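You operate a simulated robot arm through the tools that you are given. There is no shell and no other tool. Be economical: measure what you need, move in short steps, check, and stop when the job is done.

Carry out the task below with a simulated two-armed robot. There is one attempt and no reset: what you move stays moved.

Task
The plate cooler drips: shut the water, tighten both star nuts to the pack plate's length, then run 10 L/min.
Fine: the milk valve stays shut.

It is judged by the outcome, as a careful person would: the job done as asked, and still so three seconds after it is handed in. It fails if anything else is knocked over, pushed out of place, dropped, spilled or broken.

Robot
Two 7-joint arms with fingered hands on one trunk, on a base that drives. Base frame: it is fixed to the floor where the robot stands at the start and does not move with it; the origin is under the middle of the robot, x ahead of it, y to its left, z up. Readings come in m, degrees, newtons and seconds.
The left shoulder is at the start at [0.07, 0.162, 1.335], the right one opposite. With the tool pointing down near the work surface each hand reaches from about 0.26 to 0.8 m from the robot's upright axis, wherever it stands, measured 20 degrees to its own side. Places, roughly: black star knob [0.5, -0.9, 0.9]; blue star nut [0.5, -0.3, 0.9]; grey valve [0.5, -0.7, 0.9]; milk valve [0.5, -0.6, 0.9]; plate cooler [0.6, -0.3, 1]; red star nut [0.5, -0.3, 1.2]; water valve [0.5, -0.1, 0.9]. Payload 4 kg a hand.
Tool frame (each hand has its own): the origin (TCP) lies between the finger pads and is the grasp point; the fingertips stand 0.026 m ahead of it; z points along the fingers, y is the line along which they close. Largest opening 0.132 m; the body of the gripper starts 0.073 m behind the TCP. The gripper is a hand of 4 fingers: y runs from the thumb to the fingers, the wrist lies at [0, 0, -0.224] in the tool frame, and closing takes about 1.5 s.
Orientation is that of the tool frame in the base frame, as [roll, pitch, yaw] about the fixed x, y, z axes, in that order (R = Rz(yaw) Ry(pitch) Rx(roll)). With the fingers straight down and closing along the base's y, the tool's x points along the base's -x, its y along +y and its z along -z.

Tools
- The arms move only by the tool drive_tool. It takes "left_moves", "right_moves" or both (then of equal length, played together; a hand with none holds still); each is a list of rows, each an object (a shift or turn left out is 0, a gripper value left out holds the last) with "slide": the shift along the base's x, y, z in units of 30 mm (1.0 is 30 mm), a list of three; "delta_rot": the turn, a rotation vector about the base's x, y, z in units of 8 degrees (1.0 is 8 degrees), a list of three. In form: [{"slide": [tx, ty, tz], "delta_rot": [rx, ry, rz]}, ...]. A call has 1 to 20 rows; each row shifts and turns the commanded pose from where the row before left it. "left_jaw" and "right_jaw" are, for a hand that has rows, the gripper command, from -1 (shut) to 1 (fully open), values between in proportion, set as the call begins (left out, the last holds). A call with a number of a shift or a turn outside -1 to 1 is refused whole. A row lasts 0.2 s, in which the tool goes at most 0.05 m and 8.6 degrees; a call with a longer step from one row to the next is refused whole, and so is a gripper value outside its range. A pose out of reach is approached as far as the arm can. The call stops where the force on the tool passes 40 N (or 10 N more than at its start, if that is more) or the arm is blocked; 0.2 s more then pass. Each finger travels about 0.045 m/s and halts on what it meets, pressing with about 29 N; the grip force reading is that of the motor and also rises with nothing between the fingers. The clock runs only during rows and for 0.2 s after the last one: add rows that do not move to give the fingers time. It gives the time, the measured TCP pose, the force on the tool (base axes), the opening and the grip force at its end, in the units of the frame above (readings bear some noise), with the torque about the TCP (base axes, N m) and any sound that the robot's microphone picked up.
- Cameras (640 x 400 px; columns grow to the right, rows downward): "scene" is now at [0.1205, -0.0476, 1.5584]; the picture's right is [-0.57, -0.82, 0.00], its down [-0.51, 0.36, -0.78] and it looks along [0.64, -0.44, -0.63] (base axes); focal length 267 px, centre (320, 200). "left" rides on the left gripper at [-0.073, 0.006, -0.094] in its tool frame; the picture's right is [-0.08, -1.00, 0.00], its down [0.78, -0.06, -0.62] and it looks along [0.61, -0.05, 0.79] (tool axes); focal length 230 px, centre (320, 200). "right" rides on the right gripper at [0.073, 0.006, -0.094] in its tool frame; the picture's right is [-0.08, 1.00, 0.00], its down [-0.78, -0.06, -0.62] and it looks along [-0.62, -0.05, 0.79] (tool axes); focal length 230 px, centre (320, 200). There is no depth. A picture from a camera that has moved, and an enlarged one, comes with that camera's place and axes in the base frame and with its lens.
- camera(camera): a new picture of that camera. It takes no simulated time.
- move_column(by): slides the trunk up (or, below 0, down) by that many m; the arms and the scene camera ride with it, the base frame stays. It gives what a move gives, with no picture.
- roll_base(legs): drives the robot by 1 to 6 legs, each [ahead, left, turn to the left] in m, m and degrees, along the robot's own axes; the way and the turn of a leg run together, so that a leg with both is an arc; at most 1.5 m and 180 degrees a leg. The arms and the cameras ride along, it lands a little off, and it stops where it bumps. It gives what a move gives.
- grasp_type(shape, hand): the hand has 4 fingers and takes this shape, open, in about a second: jaw (thumb against the fingers, like two jaws); tri (thumb and two fingers); tip (a fingertip pinch); poke (one finger out to press); point (the index stretched); flat (the hand flat); cup (the hand cupped); fist (a fist). The gripper value then closes the fingers along that shape, each until it touches; the sizes above hold for jaw. It gives what a move gives, with no picture.
- pan_tilt(pan, tilt): turns the head with the scene camera to pan (to the left, within 86 degrees either way) and tilt (down, from -29 to 69), counted from straight ahead of the robot. It gives what a move gives.
- inspect(camera, box): a new picture of the part [left, top, right, bottom] of that camera's present view, enlarged. It takes no simulated time.
- hand_in(): hands the job in; it is judged then, once.

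Go step by step. Nothing tells you exact positions but the pictures and the camera data: compare them with the known pose of the tool, close in by small moves and look again before you grip or let go. The budget is 120 turns and 88 pictures, counting those below and the enlarged ones. Unless the task says otherwise, let go and move clear before handing in, and close with one line.

The tools are called after "Request:" as name(argument=value, ...) on one line, values as JSON. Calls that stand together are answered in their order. drive_tool: Moves the arms, as the interface text tells. Its arguments: {"type":"object","properties":{"left_moves":{"type":"array"},"left_jaw":{"type":"number"},"right_moves":{"type":"array"},"right_jaw":{"type":"number"}},"required":[]} The other tools are called the same way: move_column (by) slides the trunk up or down; grasp_type (shape, hand) gives the hand a shape; roll_base (legs) drives the base; pan_tilt (pan, tilt) turns the head that bears the scene camera; camera (camera) takes a picture; inspect (camera, box) takes an enlarged picture of a part of a camera's view; hand_in () hands the job in.

At the start:

```text
time: 0.0
left_ee_pos: [0.4823, -0.0433, 1.3321]
left_tool_rot: [-180.0, 0.0, 179.9]
left_force: [-0.7, 0.3, -0.4]
left_moment: [0.03, -0.05, 0.02]
left_gripper_width: 0.1319
left_grasp_force: 0.1
left_shape: jaw
right_ee_pos: [0.2972, -0.3812, 1.37]
right_tool_rot: [-180.0, 0.1, 180.0]
right_force: [0.2, 0.4, 0.8]
right_moment: [0.01, 0.01, -0.03]
right_gripper_width: 0.132
right_grasp_force: 0.1
right_shape: jaw
trunk travel left (down, up): [-0.814, 0.126]
robot x, y, heading: [-0.0019, 0.0027, -0.1]
head pan, tilt: [-34.8, 38.7]
```

scene: 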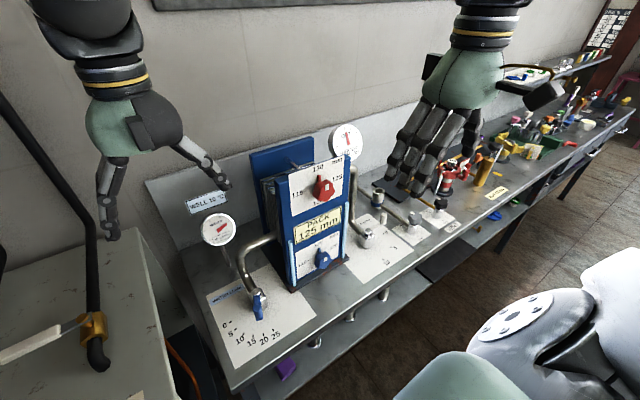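
right: 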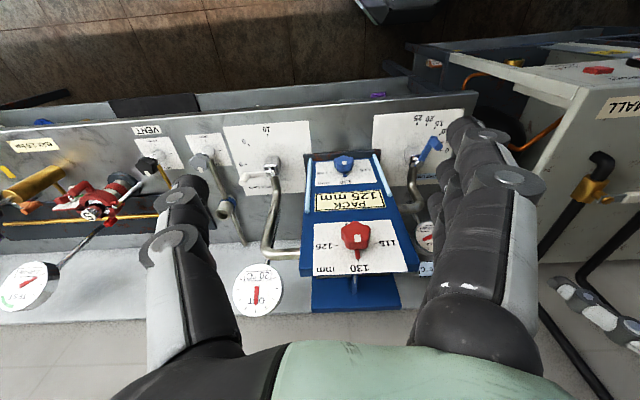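
left: 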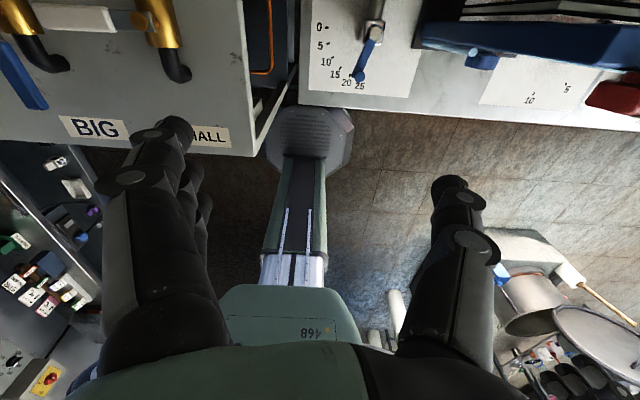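

I see the plate cooler with a red nut on top dial and a blue nut on the lower dial, the water valve on a 0–25 scale left of it, and the pack plate marked 125 mm. I take closer looks first.

Request:
inspect(camera="scene", box=[180, 120, 380, 360])

Request:
inspect(camera="right", box=[220, 80, 480, 300])

Request:
inspect(camera="scene", box=[340, 100, 540, 260])

```text
1.67 times, centred on (280, 240) of scene
camera zoom: at [0.1205, -0.0476, 1.5584], right [-0.57, -0.82, 0.0], down [-0.51, 0.36, -0.78], along [0.64, -0.44, -0.63], focal length 445 px, centre (387, 133)
```

zoom: 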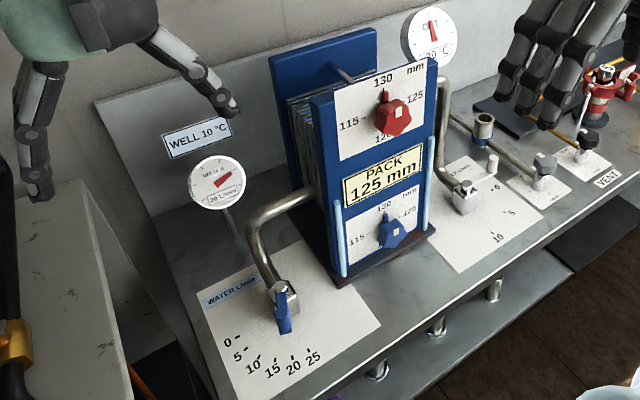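

```text
1.82 times, centred on (350, 190) of right
camera zoom: at [0.224, -0.3753, 1.4627], right [0.08, 1.0, 0.0], down [0.78, -0.06, 0.62], along [0.62, -0.05, -0.79], focal length 418 px, centre (266, 218)
```

zoom: 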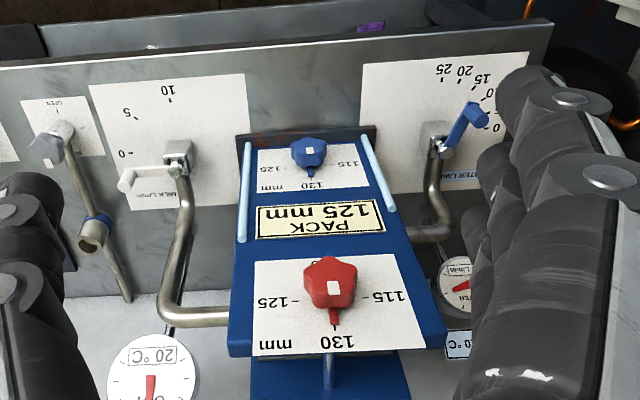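

```text
2.50 times, centred on (440, 180) of scene
camera zoom: at [0.1205, -0.0476, 1.5584], right [-0.57, -0.82, 0.0], down [-0.51, 0.36, -0.78], along [0.64, -0.44, -0.63], focal length 668 px, centre (20, 250)
```

zoom: 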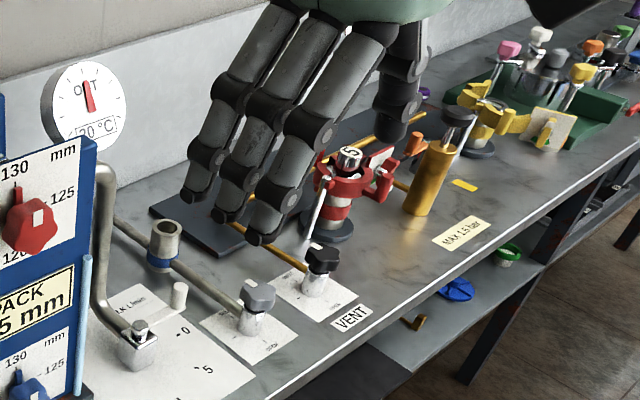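

The dials read 130 at top, 125 at right, so each nut turns a quarter clockwise seen from the front. I zoom further for detail and to triangulate.

Request:
inspect(camera="scene", box=[195, 200, 295, 360])

Request:
inspect(camera="scene", box=[270, 140, 370, 300])

Request:
inspect(camera="left", box=[300, 0, 640, 140])

```text
2.50 times, centred on (245, 280) of scene
camera zoom: at [0.1205, -0.0476, 1.5584], right [-0.57, -0.82, 0.0], down [-0.51, 0.36, -0.78], along [0.64, -0.44, -0.63], focal length 668 px, centre (508, 0)
```

zoom: 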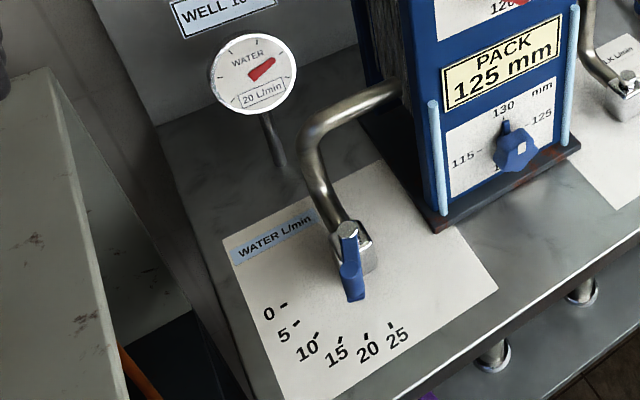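

```text
2.50 times, centred on (320, 220) of scene
camera zoom: at [0.1205, -0.0476, 1.5584], right [-0.57, -0.82, 0.0], down [-0.51, 0.36, -0.78], along [0.64, -0.44, -0.63], focal length 668 px, centre (320, 150)
```

zoom: 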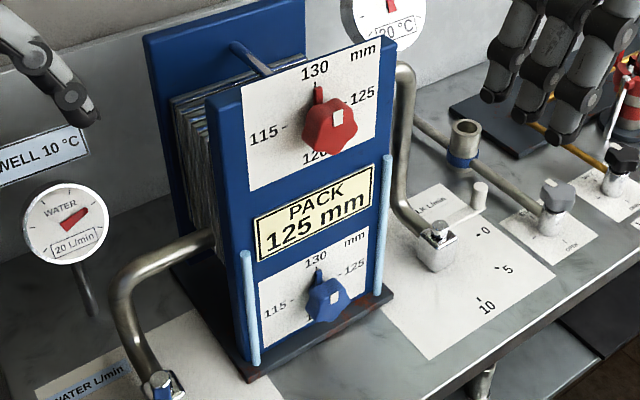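

```text
1.88 times, centred on (470, 70) of left
camera zoom: at [0.556, -0.0394, 1.426], right [0.08, -1.0, 0.0], down [-0.78, -0.06, 0.62], along [-0.61, -0.05, -0.79], focal length 433 px, centre (38, 445)
```

zoom: 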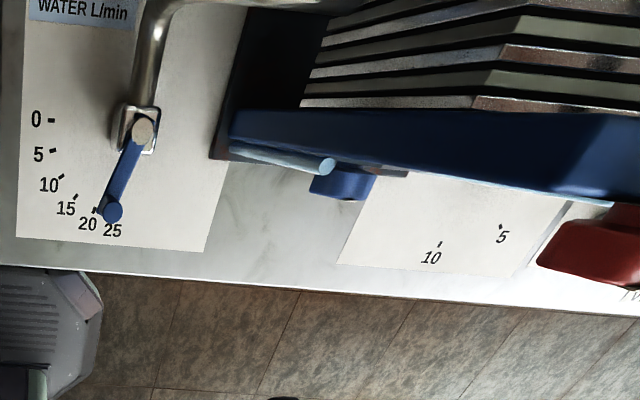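

Flow currently reads 20 L/min; the water lever (about 7 cm) pivots near (0.545, -0.136) with its end near (0.477, -0.115, 0.92). I bring the left hand above the lever and put it in poke shape to push the lever.

Request:
grasp_type(hand="left", shape="poke")

Request:
drive_tool(left_moves=[{"slide": [0, -0.8, -1]}, {"slide": [0, -0.8, -1]}, {"slide": [0, -0.8, -1]}, {"slide": [0, -0.8, -1]}, {"slide": [0, 0, -1]}, {"slide": [0, 0, -1]}, {"slide": [0, 0, -0.3]}])

Request:
camera(camera="scene")

Request:
camera(camera="left")

```text
time: 0.9
left_ee_pos: [0.4822, -0.0447, 1.3333]
left_tool_rot: [179.8, 0.1, 179.9]
left_force: [0.0, -0.4, -0.2]
left_moment: [0.01, 0.03, 0.01]
left_gripper_width: 0.0
left_grasp_force: 0.2
left_shape: poke
right_ee_pos: [0.2977, -0.3827, 1.3694]
right_tool_rot: [180.0, 0.0, 180.0]
right_force: [-0.3, 0.4, 0.8]
right_moment: [0.0, -0.02, 0.0]
right_gripper_width: 0.1317
right_grasp_force: 0.0
right_shape: jaw
trunk travel left (down, up): [-0.814, 0.126]
robot x, y, heading: [-0.0011, 0.0013, 0.0]
head pan, tilt: [-34.8, 38.7]
```

```text
time: 2.5
left_ee_pos: [0.4802, -0.1414, 1.1424]
left_tool_rot: [180.0, 0.0, 180.0]
left_force: [0.8, 0.1, 0.9]
left_moment: [0.03, 0.01, 0.03]
left_gripper_width: 0.0001
left_grasp_force: 0.0
left_shape: poke
right_ee_pos: [0.2983, -0.384, 1.3693]
right_tool_rot: [179.9, 0.0, -180.0]
right_force: [-0.1, -0.1, -0.7]
right_moment: [-0.02, 0.03, -0.01]
right_gripper_width: 0.1319
right_grasp_force: 0.0
right_shape: jaw
trunk travel left (down, up): [-0.814, 0.126]
robot x, y, heading: [-0.0036, 0.0009, 0.1]
head pan, tilt: [-34.8, 38.7]
```

```text
78 pictures are left
camera scene: at [0.1206, -0.0486, 1.5584], right [-0.57, -0.82, 0.0], down [-0.51, 0.36, -0.78], along [0.64, -0.44, -0.63], focal length 267 px, centre (320, 200)
```

scene: 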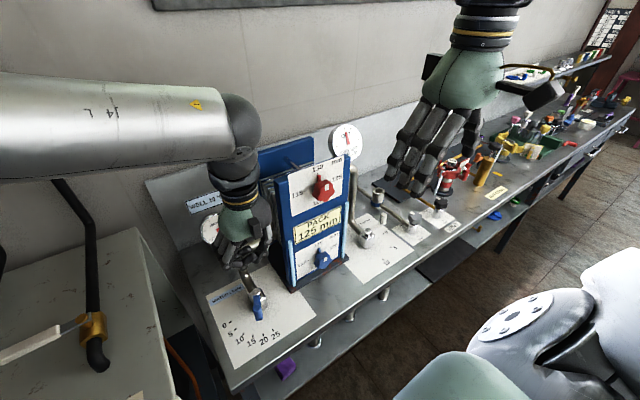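

```text
77 pictures are left
camera left: at [0.5538, -0.136, 1.2361], right [0.08, -1.0, 0.0], down [-0.78, -0.06, 0.62], along [-0.61, -0.05, -0.79], focal length 230 px, centre (320, 200)
```

left: 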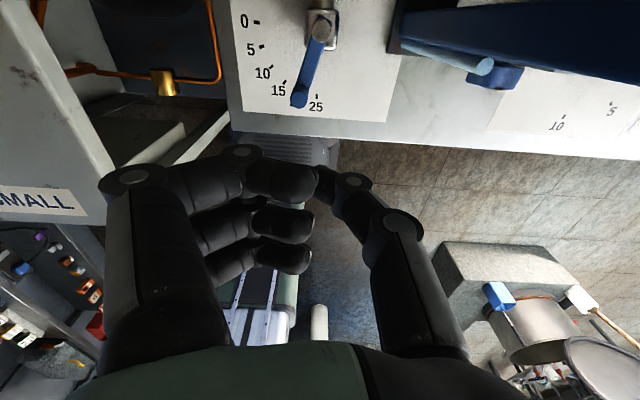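

The poke tip sits at the tool axis but slants. I try "point" shape, which should give a straighter finger.

Request:
grasp_type(hand="left", shape="point")

Request:
camera(camera="left")

Request:
inspect(camera="scene", box=[160, 160, 340, 360])

```text
time: 3.4
left_ee_pos: [0.4801, -0.14, 1.1436]
left_tool_rot: [180.0, 0.0, 180.0]
left_force: [0.8, 0.8, 0.2]
left_moment: [-0.01, -0.03, 0.01]
left_gripper_width: 0.1261
left_grasp_force: 0.0
left_shape: point
right_ee_pos: [0.2979, -0.3815, 1.3698]
right_tool_rot: [-179.9, 0.1, 180.0]
right_force: [0.1, 0.3, 0.1]
right_moment: [0.01, 0.01, -0.02]
right_gripper_width: 0.132
right_grasp_force: 0.0
right_shape: jaw
trunk travel left (down, up): [-0.814, 0.126]
robot x, y, heading: [0.0011, 0.0003, -0.1]
head pan, tilt: [-34.8, 38.7]
```

```text
76 pictures are left
camera left: at [0.5538, -0.1349, 1.2368], right [0.08, -1.0, 0.0], down [-0.78, -0.06, 0.62], along [-0.61, -0.05, -0.79], focal length 230 px, centre (320, 200)
```

left: 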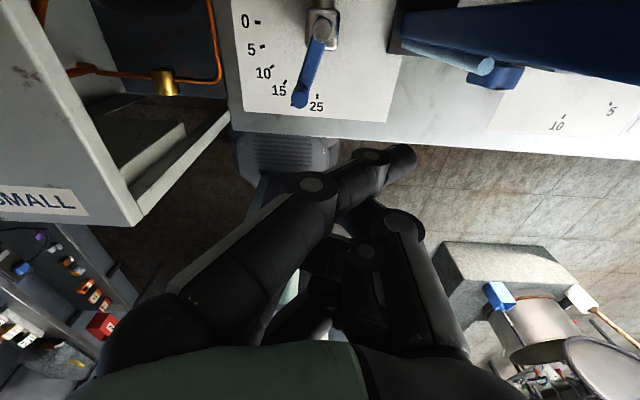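

```text
2.00 times, centred on (250, 260) of scene
camera zoom: at [0.1205, -0.0474, 1.5584], right [-0.57, -0.82, 0.0], down [-0.51, 0.36, -0.78], along [0.64, -0.45, -0.63], focal length 534 px, centre (460, 80)
```

zoom: 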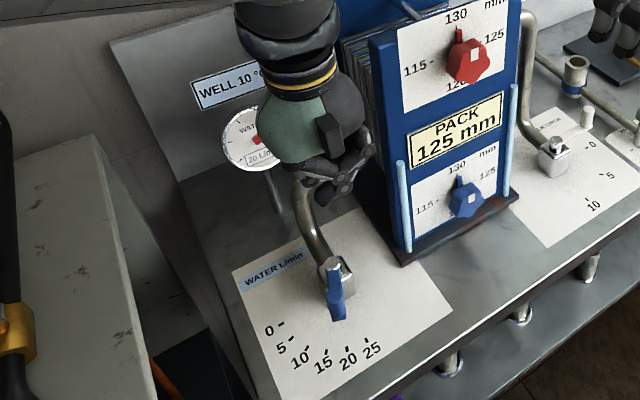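

Neither single-finger shape is straight, so I'll pinch the lever's end instead with the tip shape.

Request:
grasp_type(hand="left", shape="tip")

Request:
camera(camera="left")

```text
time: 4.3
left_ee_pos: [0.4794, -0.1404, 1.1445]
left_tool_rot: [-180.0, 0.0, 180.0]
left_force: [0.3, -0.2, 0.8]
left_moment: [0.02, -0.02, 0.02]
left_gripper_width: 0.1317
left_grasp_force: 0.0
left_shape: tip
right_ee_pos: [0.2991, -0.3824, 1.3691]
right_tool_rot: [180.0, 0.0, -179.9]
right_force: [1.0, -0.2, 0.0]
right_moment: [0.04, 0.0, 0.0]
right_gripper_width: 0.132
right_grasp_force: 0.1
right_shape: jaw
trunk travel left (down, up): [-0.814, 0.126]
robot x, y, heading: [0.0002, -0.0025, -0.1]
head pan, tilt: [-34.8, 38.7]
```

```text
74 pictures are left
camera left: at [0.5538, -0.1352, 1.2367], right [0.08, -1.0, 0.0], down [-0.78, -0.06, 0.62], along [-0.61, -0.05, -0.79], focal length 230 px, centre (320, 200)
```

left: 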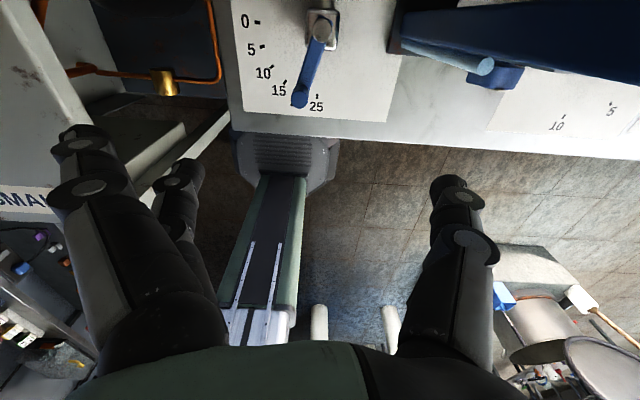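

I rotate to match the lever, center over its end and descend to just above, then look.

Request:
drive_tool(left_moves=[{"slide": [0, 0.4, -1], "delta_rot": [0, 0, -1]}, {"slide": [0, 0.4, -1], "delta_rot": [0, 0, -1]}, {"slide": [0, 0, -1], "delta_rot": [0, 0, -0.5]}, {"slide": [0, 0, -1]}, {"slide": [0, 0, -1]}, {"slide": [0, 0, -0.6]}], left_jaw=0.2)

Request:
camera(camera="left")

Request:
inspect(camera="scene", box=[160, 200, 340, 360])

```text
time: 5.7
left_ee_pos: [0.4788, -0.1152, 0.9755]
left_tool_rot: [180.0, 0.0, 160.0]
left_force: [0.1, 0.1, 0.0]
left_moment: [0.02, 0.0, 0.0]
left_gripper_width: 0.08
left_grasp_force: 0.1
left_shape: tip
right_ee_pos: [0.2973, -0.3819, 1.3685]
right_tool_rot: [179.9, 0.0, 180.0]
right_force: [-0.9, -0.3, 0.4]
right_moment: [0.01, 0.0, 0.01]
right_gripper_width: 0.1318
right_grasp_force: 0.0
right_shape: jaw
trunk travel left (down, up): [-0.814, 0.126]
robot x, y, heading: [-0.001, 0.0012, -0.1]
head pan, tilt: [-34.8, 38.7]
```

```text
73 pictures are left
camera left: at [0.5504, -0.1364, 1.0686], right [-0.27, -0.96, 0.0], down [-0.76, 0.21, 0.62], along [-0.59, 0.17, -0.79], focal length 230 px, centre (320, 200)
```

left: 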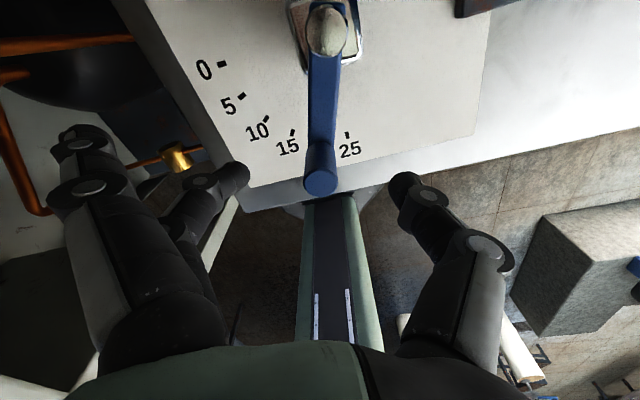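

```text
2.50 times, centred on (250, 280) of scene
camera zoom: at [0.1207, -0.0479, 1.5584], right [-0.57, -0.82, 0.0], down [-0.51, 0.36, -0.78], along [0.64, -0.44, -0.63], focal length 668 px, centre (495, 0)
```

zoom: 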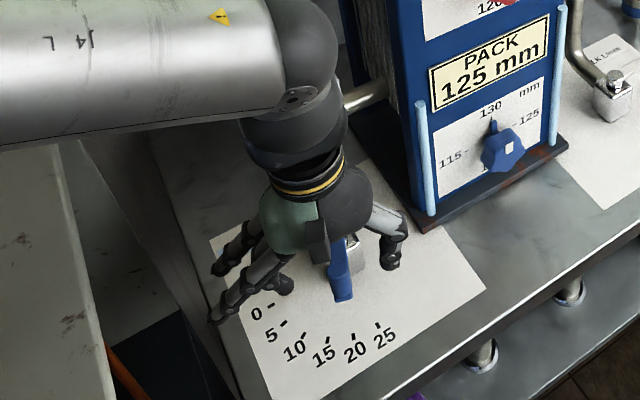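

The peg lies right between the fingers. I descend 5 cm and close.

Request:
drive_tool(left_moves=[{"slide": [0, 0, -0.8]}, {"slide": [0, 0, -0.8]}])

Request:
drive_tool(left_moves=[{}, {}, {}, {}, {}, {}, {}], left_jaw=-1)

Request:
camera(camera="left")

```text
time: 6.3
left_ee_pos: [0.4821, -0.1155, 0.9273]
left_tool_rot: [180.0, 0.0, 160.0]
left_force: [-0.2, 0.3, 0.4]
left_moment: [0.02, -0.02, 0.02]
left_gripper_width: 0.0797
left_grasp_force: 0.0
left_shape: tip
right_ee_pos: [0.2983, -0.3825, 1.3685]
right_tool_rot: [179.8, -0.1, -180.0]
right_force: [0.5, -1.3, 0.0]
right_moment: [0.01, 0.02, 0.01]
right_gripper_width: 0.132
right_grasp_force: 0.0
right_shape: jaw
trunk travel left (down, up): [-0.814, 0.126]
robot x, y, heading: [0.0017, -0.0008, 0.0]
head pan, tilt: [-34.8, 38.7]
```

```text
time: 7.9
left_ee_pos: [0.482, -0.1156, 0.9265]
left_tool_rot: [180.0, -0.1, 160.0]
left_force: [-1.4, -0.2, -13.6]
left_moment: [0.0, 0.03, 0.01]
left_gripper_width: 0.0002
left_grasp_force: 28.6
left_shape: tip
right_ee_pos: [0.2986, -0.3833, 1.3699]
right_tool_rot: [179.9, 0.0, 180.0]
right_force: [0.3, -0.6, 0.0]
right_moment: [-0.01, 0.06, -0.01]
right_gripper_width: 0.1316
right_grasp_force: 0.0
right_shape: jaw
trunk travel left (down, up): [-0.814, 0.126]
robot x, y, heading: [-0.0004, 0.0008, 0.0]
head pan, tilt: [-34.8, 38.7]
```

```text
71 pictures are left
camera left: at [0.5528, -0.1362, 1.0195], right [-0.27, -0.96, 0.0], down [-0.76, 0.21, 0.62], along [-0.6, 0.17, -0.79], focal length 230 px, centre (320, 200)
```

left: 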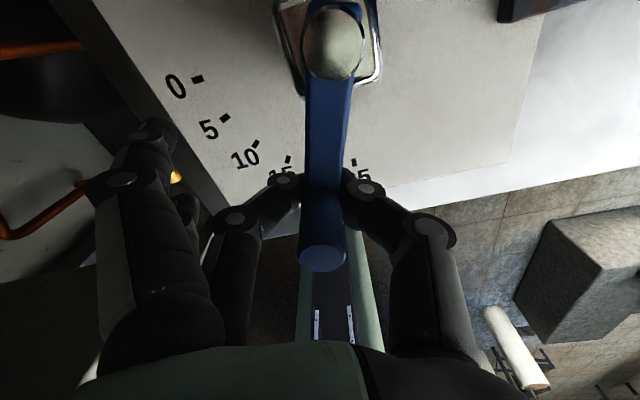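

The fingers closed beneath the lever, which is higher than I judged (peg top about 0.954). I open, rise 2.2 cm and close on the peg.

Request:
drive_tool(left_moves=[{}, {}, {}, {}, {"slide": [-0.1, 0, 0.4]}, {"slide": [-0.1, 0, 0.4]}], left_jaw=0.0)

Request:
drive_tool(left_moves=[{}, {}, {}, {}, {}, {}, {}], left_jaw=-1)

Request:
camera(camera="left")

```text
time: 9.3
left_ee_pos: [0.4756, -0.1151, 0.9515]
left_tool_rot: [-179.9, 0.0, 160.0]
left_force: [0.2, 0.6, 0.4]
left_moment: [-0.01, -0.02, -0.01]
left_gripper_width: 0.0651
left_grasp_force: 0.1
left_shape: tip
right_ee_pos: [0.2978, -0.3824, 1.3697]
right_tool_rot: [-180.0, 0.1, 180.0]
right_force: [-0.4, 1.1, -1.1]
right_moment: [0.0, 0.0, 0.06]
right_gripper_width: 0.1316
right_grasp_force: 0.2
right_shape: jaw
trunk travel left (down, up): [-0.814, 0.126]
robot x, y, heading: [0.0006, -0.0028, -0.1]
head pan, tilt: [-34.8, 38.7]
```

```text
time: 10.9
left_ee_pos: [0.4761, -0.1165, 0.951]
left_tool_rot: [-180.0, -0.1, 160.0]
left_force: [-2.3, 2.0, -3.5]
left_moment: [0.02, 0.03, 0.02]
left_gripper_width: 0.0132
left_grasp_force: 29.1
left_shape: tip
right_ee_pos: [0.2975, -0.3827, 1.369]
right_tool_rot: [-179.9, 0.0, 180.0]
right_force: [0.7, 0.2, 0.0]
right_moment: [0.02, -0.01, 0.01]
right_gripper_width: 0.132
right_grasp_force: 0.1
right_shape: jaw
trunk travel left (down, up): [-0.814, 0.126]
robot x, y, heading: [0.0008, -0.0011, -0.2]
head pan, tilt: [-34.8, 38.7]
```

```text
70 pictures are left
camera left: at [0.5471, -0.1372, 1.0447], right [-0.27, -0.96, 0.0], down [-0.76, 0.21, 0.62], along [-0.59, 0.17, -0.79], focal length 230 px, centre (320, 200)
```

left: 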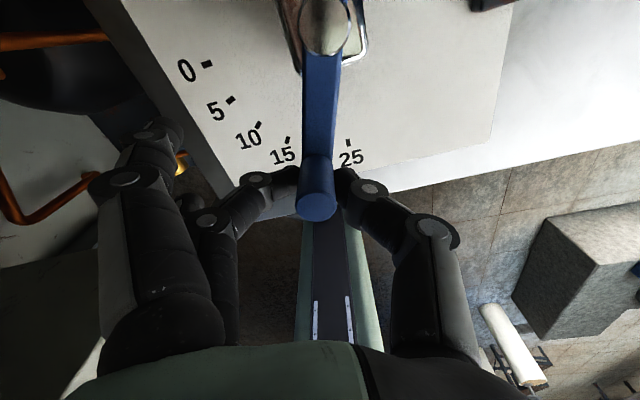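

Peg is gripped (13 mm). I swing it along its arc, rotating the hand with it, in two halves toward 0.

Request:
drive_tool(left_moves=[{"slide": [0.127, 0.313, 0], "delta_rot": [0, 0, -1]}, {"slide": [0.167, 0.293, 0], "delta_rot": [0, 0, -1]}, {"slide": [0.203, 0.267, 0], "delta_rot": [0, 0, -1]}, {"slide": [0.243, 0.233, 0], "delta_rot": [0, 0, -1]}, {"slide": [0.27, 0.2, 0], "delta_rot": [0, 0, -1]}])

Request:
camera(camera="left")

Request:
inspect(camera="scene", box=[160, 200, 340, 360])

```text
time: 12.1
left_ee_pos: [0.5073, -0.0758, 0.9523]
left_tool_rot: [-180.0, 0.0, 119.9]
left_force: [-4.2, 2.6, -2.6]
left_moment: [0.09, 0.06, -0.07]
left_gripper_width: 0.0131
left_grasp_force: 29.1
left_shape: tip
right_ee_pos: [0.2987, -0.3811, 1.3688]
right_tool_rot: [-180.0, 0.1, -179.9]
right_force: [0.3, 0.2, 1.1]
right_moment: [0.0, -0.01, 0.01]
right_gripper_width: 0.1318
right_grasp_force: 0.2
right_shape: jaw
trunk travel left (down, up): [-0.814, 0.126]
robot x, y, heading: [0.0002, 0.0022, -0.0]
head pan, tilt: [-34.8, 38.7]
```

```text
69 pictures are left
camera left: at [0.5492, -0.1377, 1.0447], right [-0.83, -0.56, 0.0], down [-0.44, 0.65, 0.62], along [-0.35, 0.51, -0.79], focal length 230 px, centre (320, 200)
```

left: 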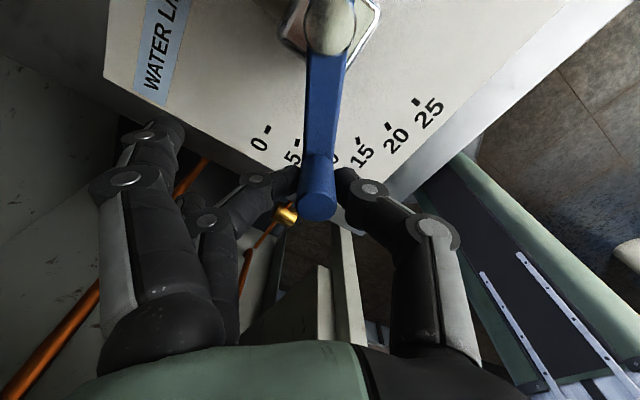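

```text
2.50 times, centred on (250, 280) of scene
camera zoom: at [0.1206, -0.0471, 1.5584], right [-0.57, -0.82, 0.0], down [-0.51, 0.36, -0.78], along [0.64, -0.45, -0.63], focal length 668 px, centre (495, 0)
```

zoom: 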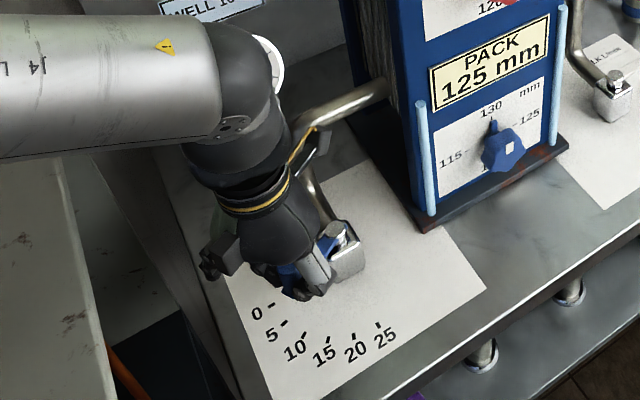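

The lever follows nicely, now near 10. I continue to 0 with a slight extra push.

Request:
drive_tool(left_moves=[{"slide": [0.297, 0.16, 0], "delta_rot": [0, 0, -1]}, {"slide": [0.317, 0.117, 0], "delta_rot": [0, 0, -1]}, {"slide": [0.327, 0.07, 0], "delta_rot": [0, 0, -1]}, {"slide": [0.35, 0.027, 0], "delta_rot": [0, 0, -1]}, {"slide": [0.13, 0, 0]}])

Request:
camera(camera="left")

```text
time: 13.3
left_ee_pos: [0.5473, -0.0657, 0.9519]
left_tool_rot: [-179.7, -0.1, 87.7]
left_force: [-13.6, -1.5, -5.3]
left_moment: [-0.01, 0.32, 0.05]
left_gripper_width: 0.0118
left_grasp_force: 28.5
left_shape: tip
right_ee_pos: [0.2952, -0.3817, 1.369]
right_tool_rot: [180.0, 0.2, -180.0]
right_force: [-0.3, 0.6, 0.4]
right_moment: [-0.02, 0.01, 0.01]
right_gripper_width: 0.1317
right_grasp_force: 0.0
right_shape: jaw
trunk travel left (down, up): [-0.814, 0.126]
robot x, y, heading: [-0.0, -0.0019, 0.2]
head pan, tilt: [-34.8, 38.7]
```

```text
67 pictures are left
camera left: at [0.5491, -0.1399, 1.0454], right [-1.0, -0.04, 0.0], down [-0.03, 0.79, 0.62], along [-0.03, 0.62, -0.79], focal length 230 px, centre (320, 200)
```

left: 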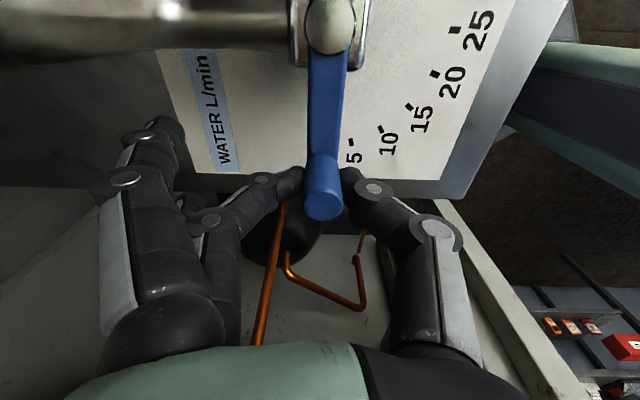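

The lever is at its stop (13.6 N back). I release, rise clear and check the gauge.

Request:
drive_tool(left_moves=[{}, {}, {}, {}, {"slide": [0, 0, 1]}, {"slide": [0, 0, 1]}, {"slide": [0, 0, 1]}, {"slide": [-1, 1, 1]}, {"slide": [-1, 1, 1]}, {"slide": [-1, 1, 1]}], left_jaw=0.1)

Request:
inspect(camera="scene", box=[170, 190, 370, 350])

```text
refused: row 8 steps farther than a row can; nothing moved
```

```text
2.50 times, centred on (270, 270) of scene
camera zoom: at [0.1177, -0.0476, 1.5585], right [-0.57, -0.82, 0.0], down [-0.51, 0.36, -0.78], along [0.64, -0.45, -0.62], focal length 668 px, centre (445, 25)
```

zoom: 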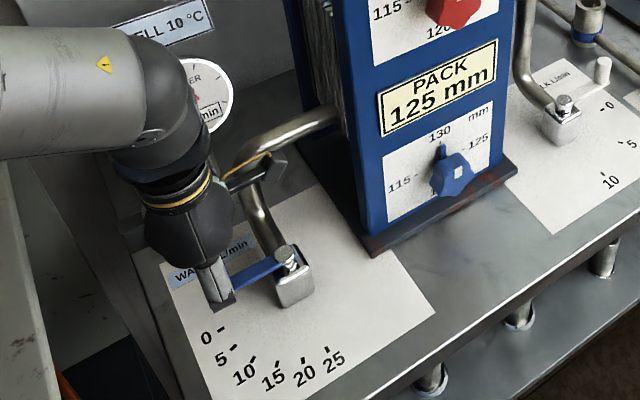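

The step was too long; I repeat with smaller steps.

Request:
drive_tool(left_moves=[{}, {}, {}, {}, {"slide": [0, 0, 1]}, {"slide": [0, 0, 1]}, {"slide": [0, 0, 1]}, {"slide": [0, 0, 1]}, {"slide": [-0.9, 0.9, 0.9]}, {"slide": [-0.9, 0.9, 0.9]}, {"slide": [-0.9, 0.9, 0.9]}, {"slide": [-0.9, 0.9, 0.9]}, {"slide": [-0.9, 0.9, 0.9]}], left_jaw=0.1)

Request:
inspect(camera="scene", box=[170, 190, 370, 350])

```text
time: 16.1
left_ee_pos: [0.4102, 0.0716, 1.207]
left_tool_rot: [179.9, 0.0, 88.1]
left_force: [0.2, -0.2, 0.4]
left_moment: [-0.03, -0.01, -0.01]
left_gripper_width: 0.072
left_grasp_force: 0.1
left_shape: tip
right_ee_pos: [0.2959, -0.3798, 1.3708]
right_tool_rot: [-179.9, 0.1, -180.0]
right_force: [-0.4, -0.4, 0.4]
right_moment: [-0.01, -0.01, -0.03]
right_gripper_width: 0.1318
right_grasp_force: 0.1
right_shape: jaw
trunk travel left (down, up): [-0.814, 0.126]
robot x, y, heading: [-0.0017, -0.0007, 0.2]
head pan, tilt: [-34.8, 38.7]
```

```text
2.50 times, centred on (270, 270) of scene
camera zoom: at [0.1182, -0.0446, 1.5587], right [-0.57, -0.82, 0.0], down [-0.51, 0.36, -0.78], along [0.64, -0.45, -0.62], focal length 668 px, centre (445, 25)
```

zoom: 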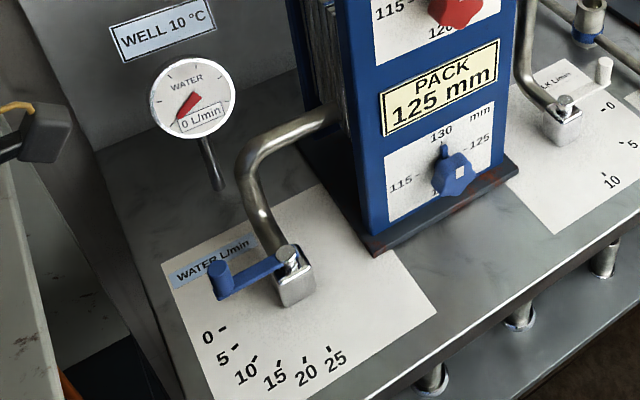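

Water is at 0 L/min. For a horizontal approach on the nuts I'd like to back up a bit, so I check the floor around the base first.

Request:
pan_tilt(pan=-84, tilt=55)

Request:
camera(camera="scene")

Request:
pan_tilt(pan=84, tilt=55)

Request:
camera(camera="scene")

```text
time: 17.3
left_ee_pos: [0.4128, 0.0693, 1.205]
left_tool_rot: [-179.9, 0.0, 87.9]
left_force: [0.4, 1.2, 0.3]
left_moment: [0.02, 0.0, 0.02]
left_gripper_width: 0.072
left_grasp_force: 0.1
left_shape: tip
right_ee_pos: [0.2978, -0.3819, 1.3689]
right_tool_rot: [179.9, 0.0, -180.0]
right_force: [0.2, 0.1, -0.1]
right_moment: [0.03, -0.01, 0.02]
right_gripper_width: 0.1317
right_grasp_force: 0.0
right_shape: jaw
trunk travel left (down, up): [-0.814, 0.126]
robot x, y, heading: [-0.003, 0.0018, -0.1]
head pan, tilt: [-84.0, 55.0]
```

```text
64 pictures are left
camera scene: at [0.0573, -0.0698, 1.5359], right [-0.99, -0.11, 0.0], down [-0.09, 0.81, -0.57], along [0.06, -0.57, -0.82], focal length 267 px, centre (320, 200)
```

scene: 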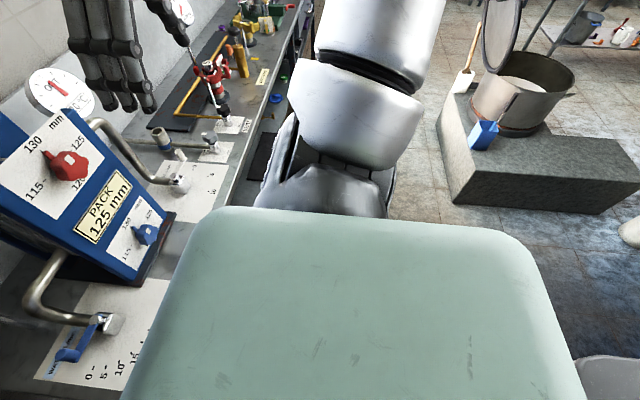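

```text
time: 19.8
left_ee_pos: [0.4113, 0.069, 1.2064]
left_tool_rot: [179.9, -0.1, 87.9]
left_force: [1.0, 0.2, 0.4]
left_moment: [-0.01, 0.02, 0.0]
left_gripper_width: 0.0719
left_grasp_force: 0.0
left_shape: tip
right_ee_pos: [0.2967, -0.3826, 1.369]
right_tool_rot: [-180.0, -0.1, 179.9]
right_force: [0.5, 0.0, 0.4]
right_moment: [0.04, 0.02, -0.01]
right_gripper_width: 0.1316
right_grasp_force: 0.1
right_shape: jaw
trunk travel left (down, up): [-0.814, 0.126]
robot x, y, heading: [-0.001, -0.0019, 0.1]
head pan, tilt: [84.0, 55.0]
```

```text
63 pictures are left
camera scene: at [0.0576, 0.0731, 1.5359], right [0.99, -0.1, 0.0], down [-0.09, -0.81, -0.57], along [0.06, 0.57, -0.82], focal length 267 px, centre (320, 200)
```

scene: 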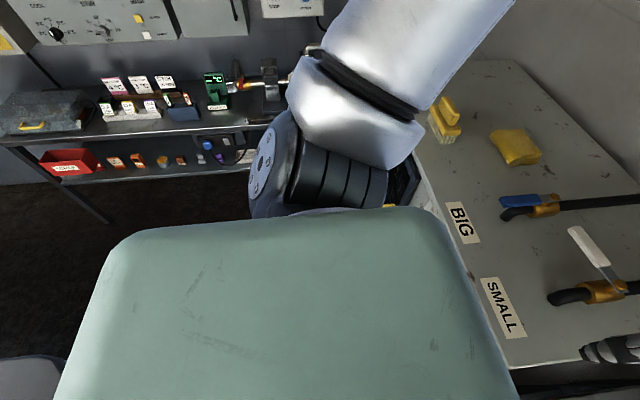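

Clear on both sides. I back up 0.15 m and look at the cooler again.

Request:
roll_base(legs=[[-0.15, 0, 0]])

Request:
pan_tilt(pan=-30, tilt=35)

Request:
drive_tool(right_moves=[{"slide": [0, 0, -1], "delta_rot": [0, -1, 0]}, {"slide": [0, 0, -1], "delta_rot": [0, -1, 0]}, {"slide": [0, 0, -1], "delta_rot": [0, -1, 0]}, {"slide": [0, 0, -1], "delta_rot": [0, -1, 0]}, {"slide": [0.5, 0.2, -1], "delta_rot": [0, -1, 0]}, {"slide": [0.5, 0.2, -0.6], "delta_rot": [0, -1, 0]}, {"slide": [0.5, 0.2, 0], "delta_rot": [0, -1, 0]}, {"slide": [0.5, 0.2, 0], "delta_rot": [0, -1, 0]}, {"slide": [0.5, 0.2, 0], "delta_rot": [0, -1, 0]}, {"slide": [0.5, 0.2, 0], "delta_rot": [0, -1, 0]}, {"slide": [0.5, 0.2, 0], "delta_rot": [0, -1, 0]}, {"delta_rot": [0, -0.25, 0]}])

Request:
camera(camera="scene")

Request:
camera(camera="right")

```text
time: 21.2
left_ee_pos: [0.2643, 0.0685, 1.2057]
left_tool_rot: [-179.8, 0.0, 87.9]
left_force: [-0.5, 0.4, -0.2]
left_moment: [0.02, 0.02, 0.01]
left_gripper_width: 0.0721
left_grasp_force: 0.1
left_shape: tip
right_ee_pos: [0.1491, -0.382, 1.368]
right_tool_rot: [179.9, 0.0, 179.9]
right_force: [0.7, -0.4, -0.4]
right_moment: [-0.03, 0.05, 0.01]
right_gripper_width: 0.1319
right_grasp_force: 0.1
right_shape: jaw
trunk travel left (down, up): [-0.814, 0.126]
robot x, y, heading: [-0.1504, -0.0021, -0.2]
head pan, tilt: [84.0, 55.0]
```

```text
time: 23.1
left_ee_pos: [0.2611, 0.0693, 1.2057]
left_tool_rot: [179.9, 0.0, 88.0]
left_force: [0.3, -0.6, 0.4]
left_moment: [0.01, 0.04, -0.01]
left_gripper_width: 0.0721
left_grasp_force: 0.1
left_shape: tip
right_ee_pos: [0.146, -0.3822, 1.3691]
right_tool_rot: [-179.9, 0.0, -180.0]
right_force: [0.0, -0.7, 0.0]
right_moment: [0.0, 0.0, 0.02]
right_gripper_width: 0.1317
right_grasp_force: 0.1
right_shape: jaw
trunk travel left (down, up): [-0.814, 0.126]
robot x, y, heading: [-0.1478, 0.0011, 0.2]
head pan, tilt: [-30.0, 35.0]
```

```text
time: 25.7
left_ee_pos: [0.261, 0.0685, 1.2062]
left_tool_rot: [-180.0, 0.0, 88.0]
left_force: [-0.2, 0.2, 0.4]
left_moment: [-0.02, 0.0, 0.02]
left_gripper_width: 0.0719
left_grasp_force: 0.1
left_shape: tip
right_ee_pos: [0.3165, -0.377, 1.3228]
right_tool_rot: [-179.3, 57.1, -179.9]
right_force: [0.0, 0.4, 0.5]
right_moment: [0.0, -0.01, -0.01]
right_gripper_width: 0.1319
right_grasp_force: 0.1
right_shape: jaw
right hand out of reach, approached as far as the arm can: row 3, 4, 5, 6, 7, 8, 9, 10, 11, 12
trunk travel left (down, up): [-0.814, 0.126]
robot x, y, heading: [-0.1504, 0.0023, -0.0]
head pan, tilt: [-30.0, 35.0]
```

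```text
62 pictures are left
camera scene: at [-0.0243, -0.0419, 1.5641], right [-0.5, -0.87, 0.0], down [-0.5, 0.29, -0.82], along [0.71, -0.41, -0.57], focal length 267 px, centre (320, 200)
```

scene: 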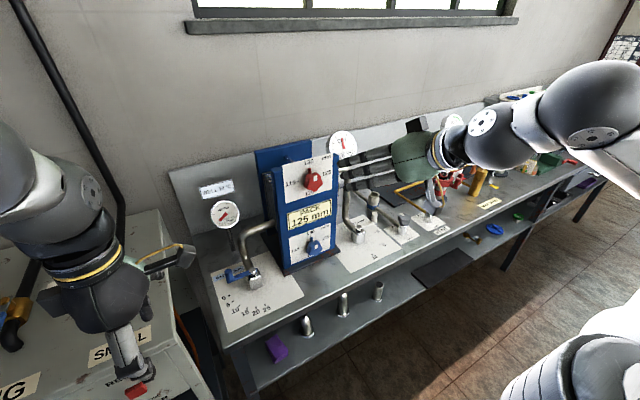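

```text
61 pictures are left
camera right: at [0.1975, -0.3704, 1.3121], right [0.05, 1.0, 0.06], down [-0.09, -0.05, 0.99], along [0.99, -0.05, 0.09], focal length 230 px, centre (320, 200)
```

right: 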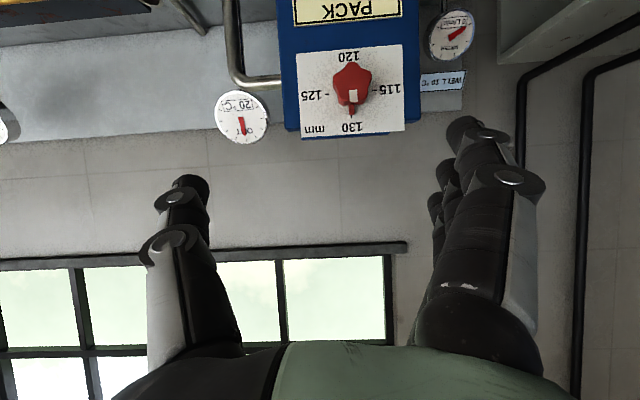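

The arm got stuck partway at 57° pitch; I try finishing the rotation while moving forward from here.

Request:
drive_tool(right_moves=[{"slide": [0.5, 0.1, -0.5], "delta_rot": [0, -1, 0]}, {"slide": [0.5, 0.1, -0.5], "delta_rot": [0, -1, 0]}, {"slide": [0.3, 0.1, -0.5], "delta_rot": [0, -1, 0]}, {"slide": [0, 0.1, -0.5], "delta_rot": [0, -1, 0]}])

```text
time: 26.7
left_ee_pos: [0.2616, 0.0671, 1.2062]
left_tool_rot: [-180.0, 0.0, 88.0]
left_force: [0.4, 0.1, -1.2]
left_moment: [0.0, -0.01, -0.01]
left_gripper_width: 0.0717
left_grasp_force: 0.0
left_shape: tip
right_ee_pos: [0.3178, -0.3851, 1.3234]
right_tool_rot: [-178.9, 58.3, 179.9]
right_force: [0.2, 0.3, 0.8]
right_moment: [0.0, 0.0, 0.0]
right_gripper_width: 0.1319
right_grasp_force: 0.1
right_shape: jaw
right hand out of reach, approached as far as the arm can: row 1, 2, 3, 4
trunk travel left (down, up): [-0.814, 0.126]
robot x, y, heading: [-0.1519, 0.0024, 0.1]
head pan, tilt: [-30.0, 35.0]
```

It may be too folded. I extend the hand forward (above nut height), then pitch further.

Request:
drive_tool(right_moves=[{"slide": [0.7, 0, 0.3], "delta_rot": [0, 0.8, 0]}, {"slide": [0.9, 0, 0.3]}, {"slide": [0.9, 0, 0]}, {"slide": [0.5, 0, 0]}, {"delta_rot": [0, -1, 0]}, {"delta_rot": [0, -1, 0]}, {"delta_rot": [0, -1, 0]}, {"delta_rot": [0, -1, 0]}, {"delta_rot": [0, -0.6, 0]}])

```text
time: 28.7
left_ee_pos: [0.2612, 0.0686, 1.2057]
left_tool_rot: [-180.0, 0.0, 88.0]
left_force: [-0.1, 1.2, -1.0]
left_moment: [0.01, 0.03, 0.01]
left_gripper_width: 0.0718
left_grasp_force: 0.1
left_shape: tip
right_ee_pos: [0.4075, -0.3865, 1.3391]
right_tool_rot: [-173.6, 88.6, -175.0]
right_force: [0.2, 0.2, -0.4]
right_moment: [-0.01, 0.04, -0.01]
right_gripper_width: 0.1318
right_grasp_force: 0.0
right_shape: jaw
right hand out of reach, approached as far as the arm can: row 1
trunk travel left (down, up): [-0.814, 0.126]
robot x, y, heading: [-0.1533, 0.0003, 0.2]
head pan, tilt: [-30.0, 35.0]
```

Now horizontal. I lower to the red nut's height, centre, and pre-roll -24° about x.

Request:
drive_tool(right_moves=[{"slide": [0, 0.35, -0.9], "delta_rot": [-1, 0, 0]}, {"slide": [0, 0.35, -0.9], "delta_rot": [-1, 0, 0]}, {"slide": [0, 0.35, -0.9], "delta_rot": [-1, 0, 0]}, {"slide": [0, 0.35, -0.9]}, {"slide": [0, 0.3, -0.9]}, {"slide": [0, 0, -0.4]}])

Request:
camera(camera="right")

Request:
camera(camera="scene")

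```text
time: 30.1
left_ee_pos: [0.2613, 0.0683, 1.2063]
left_tool_rot: [-179.9, 0.2, 88.0]
left_force: [-0.2, 0.1, -0.8]
left_moment: [-0.02, 0.03, -0.01]
left_gripper_width: 0.072
left_grasp_force: 0.2
left_shape: tip
right_ee_pos: [0.4078, -0.333, 1.1928]
right_tool_rot: [-91.8, 66.0, -93.3]
right_force: [0.3, 0.6, 0.7]
right_moment: [0.0, 0.01, 0.04]
right_gripper_width: 0.1319
right_grasp_force: 0.0
right_shape: jaw
trunk travel left (down, up): [-0.814, 0.126]
robot x, y, heading: [-0.149, 0.0019, 0.1]
head pan, tilt: [-30.0, 35.0]
```

```text
60 pictures are left
camera right: at [0.3127, -0.3539, 1.1258], right [0.02, 0.94, -0.34], down [-0.6, 0.28, 0.75], along [0.8, 0.18, 0.57], focal length 230 px, centre (320, 200)
```

right: 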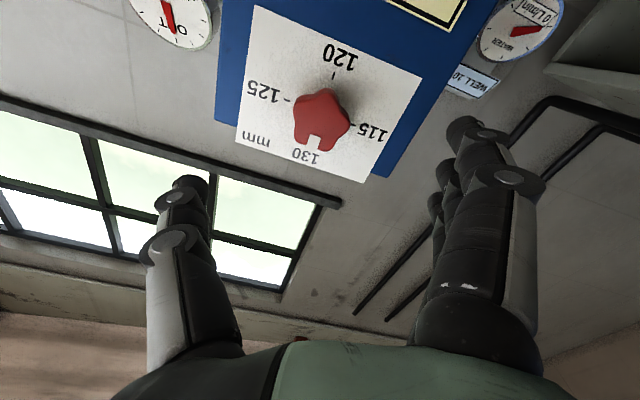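

```text
59 pictures are left
camera scene: at [-0.0248, -0.0429, 1.5641], right [-0.5, -0.87, 0.0], down [-0.5, 0.29, -0.82], along [0.71, -0.41, -0.57], focal length 267 px, centre (320, 200)
```

scene: 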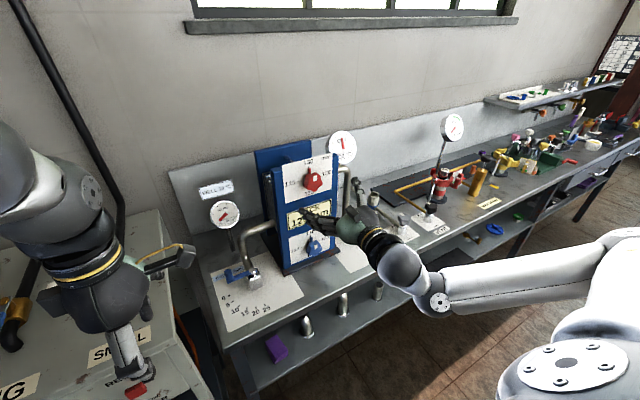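

The nut front is at about (0.525, -0.337, 1.19), plate at x≈0.55. I advance to x≈0.512 and check.

Request:
drive_tool(right_moves=[{"slide": [0.7, -0.1, -0.1]}, {"slide": [0.7, 0, 0]}, {"slide": [0.7, 0, 0]}, {"slide": [0.7, 0, 0]}, {"slide": [0.65, 0, 0]}], right_jaw=0.5)

Request:
camera(camera="right")

Request:
inspect(camera="scene", box=[250, 120, 400, 270])

```text
time: 31.3
left_ee_pos: [0.2615, 0.0681, 1.2054]
left_tool_rot: [-180.0, 0.1, 88.0]
left_force: [-0.2, -0.2, -0.8]
left_moment: [-0.01, -0.02, 0.0]
left_gripper_width: 0.0717
left_grasp_force: 0.0
left_shape: tip
right_ee_pos: [0.5109, -0.3386, 1.1896]
right_tool_rot: [-92.0, 66.0, -93.4]
right_force: [0.4, -0.5, 0.1]
right_moment: [0.02, 0.0, 0.01]
right_gripper_width: 0.0995
right_grasp_force: 0.0
right_shape: jaw
trunk travel left (down, up): [-0.814, 0.126]
robot x, y, heading: [-0.1544, -0.0018, -0.3]
head pan, tilt: [-30.0, 35.0]
```

```text
58 pictures are left
camera right: at [0.4152, -0.3583, 1.122], right [0.02, 0.94, -0.34], down [-0.6, 0.28, 0.75], along [0.8, 0.18, 0.57], focal length 230 px, centre (320, 200)
```

right: 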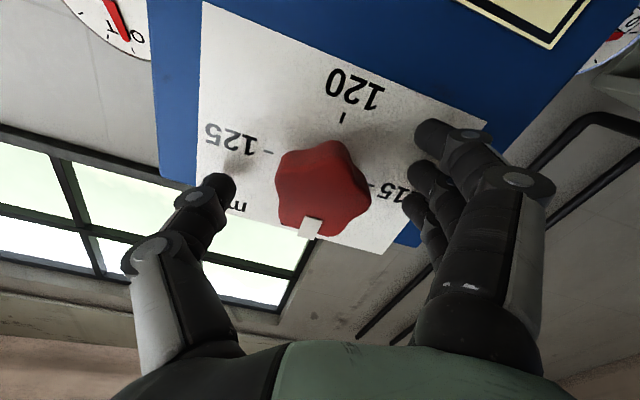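

```text
2.67 times, centred on (325, 195) of scene
camera zoom: at [-0.0238, -0.0427, 1.564], right [-0.5, -0.87, 0.0], down [-0.5, 0.29, -0.82], along [0.71, -0.41, -0.57], focal length 712 px, centre (307, 213)
```

zoom: 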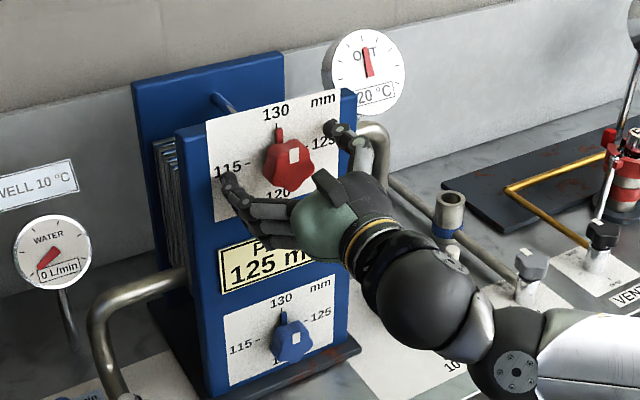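

Well centred; I close on the red nut.

Request:
drive_tool(right_moves=[{}, {}, {}, {}, {}, {}], right_jaw=-1)

Request:
camera(camera="right")

```text
time: 32.7
left_ee_pos: [0.2616, 0.0685, 1.2057]
left_tool_rot: [-180.0, 0.0, 88.0]
left_force: [-0.4, 0.0, -0.1]
left_moment: [0.01, 0.03, -0.01]
left_gripper_width: 0.0719
left_grasp_force: 0.2
left_shape: tip
right_ee_pos: [0.5103, -0.3373, 1.1892]
right_tool_rot: [-92.0, 65.9, -93.3]
right_force: [1.5, -0.3, -0.8]
right_moment: [0.02, 0.07, 0.04]
right_gripper_width: 0.0336
right_grasp_force: 28.4
right_shape: jaw
trunk travel left (down, up): [-0.814, 0.126]
robot x, y, heading: [-0.1495, -0.0001, -0.0]
head pan, tilt: [-30.0, 35.0]
```

```text
56 pictures are left
camera right: at [0.4147, -0.3583, 1.1219], right [0.02, 0.94, -0.34], down [-0.6, 0.28, 0.75], along [0.8, 0.18, 0.57], focal length 230 px, centre (320, 200)
```

right: 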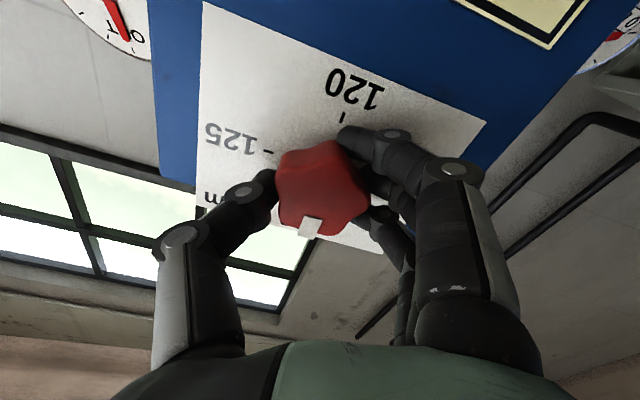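

Gripped. I turn 45° about +x (clockwise from the front).

Request:
drive_tool(right_moves=[{"delta_rot": [0.75, 0, 0]}, {"delta_rot": [0.75, 0, 0]}, {"delta_rot": [0.75, 0, 0]}, {"delta_rot": [0.75, 0, 0]}, {"delta_rot": [0.75, 0, 0]}, {"delta_rot": [0.75, 0, 0]}, {"delta_rot": [0.75, 0, 0]}, {"delta_rot": [0.4, 0, 0]}])

Request:
camera(camera="right")

Request:
inspect(camera="scene", box=[250, 120, 400, 270])

```text
time: 34.5
left_ee_pos: [0.2606, 0.0683, 1.2057]
left_tool_rot: [180.0, 0.0, 88.0]
left_force: [-0.1, 0.1, 0.4]
left_moment: [0.01, 0.0, -0.01]
left_gripper_width: 0.072
left_grasp_force: 0.0
left_shape: tip
right_ee_pos: [0.5103, -0.3366, 1.1904]
right_tool_rot: [94.8, 68.7, 93.7]
right_force: [-2.2, 1.0, -3.4]
right_moment: [-0.05, 0.01, 0.08]
right_gripper_width: 0.0338
right_grasp_force: 29.1
right_shape: jaw
trunk travel left (down, up): [-0.814, 0.126]
robot x, y, heading: [-0.1532, -0.0022, 0.1]
head pan, tilt: [-30.0, 35.0]
```

```text
55 pictures are left
camera right: at [0.4148, -0.3034, 1.1265], right [0.02, 0.9, 0.43], down [-0.6, -0.33, 0.73], along [0.8, -0.28, 0.53], focal length 230 px, centre (320, 200)
```

right: 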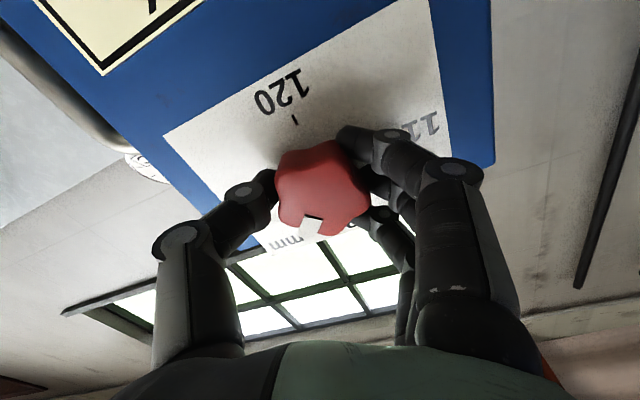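

```text
2.67 times, centred on (325, 195) of scene
camera zoom: at [-0.0248, -0.0426, 1.5641], right [-0.5, -0.87, 0.0], down [-0.5, 0.29, -0.82], along [0.71, -0.41, -0.57], focal length 712 px, centre (307, 213)
```

zoom: 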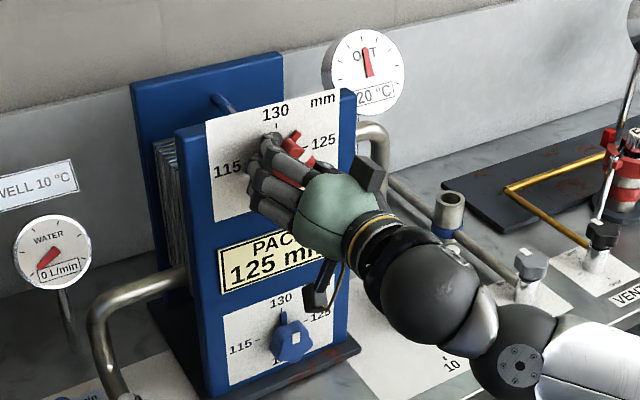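

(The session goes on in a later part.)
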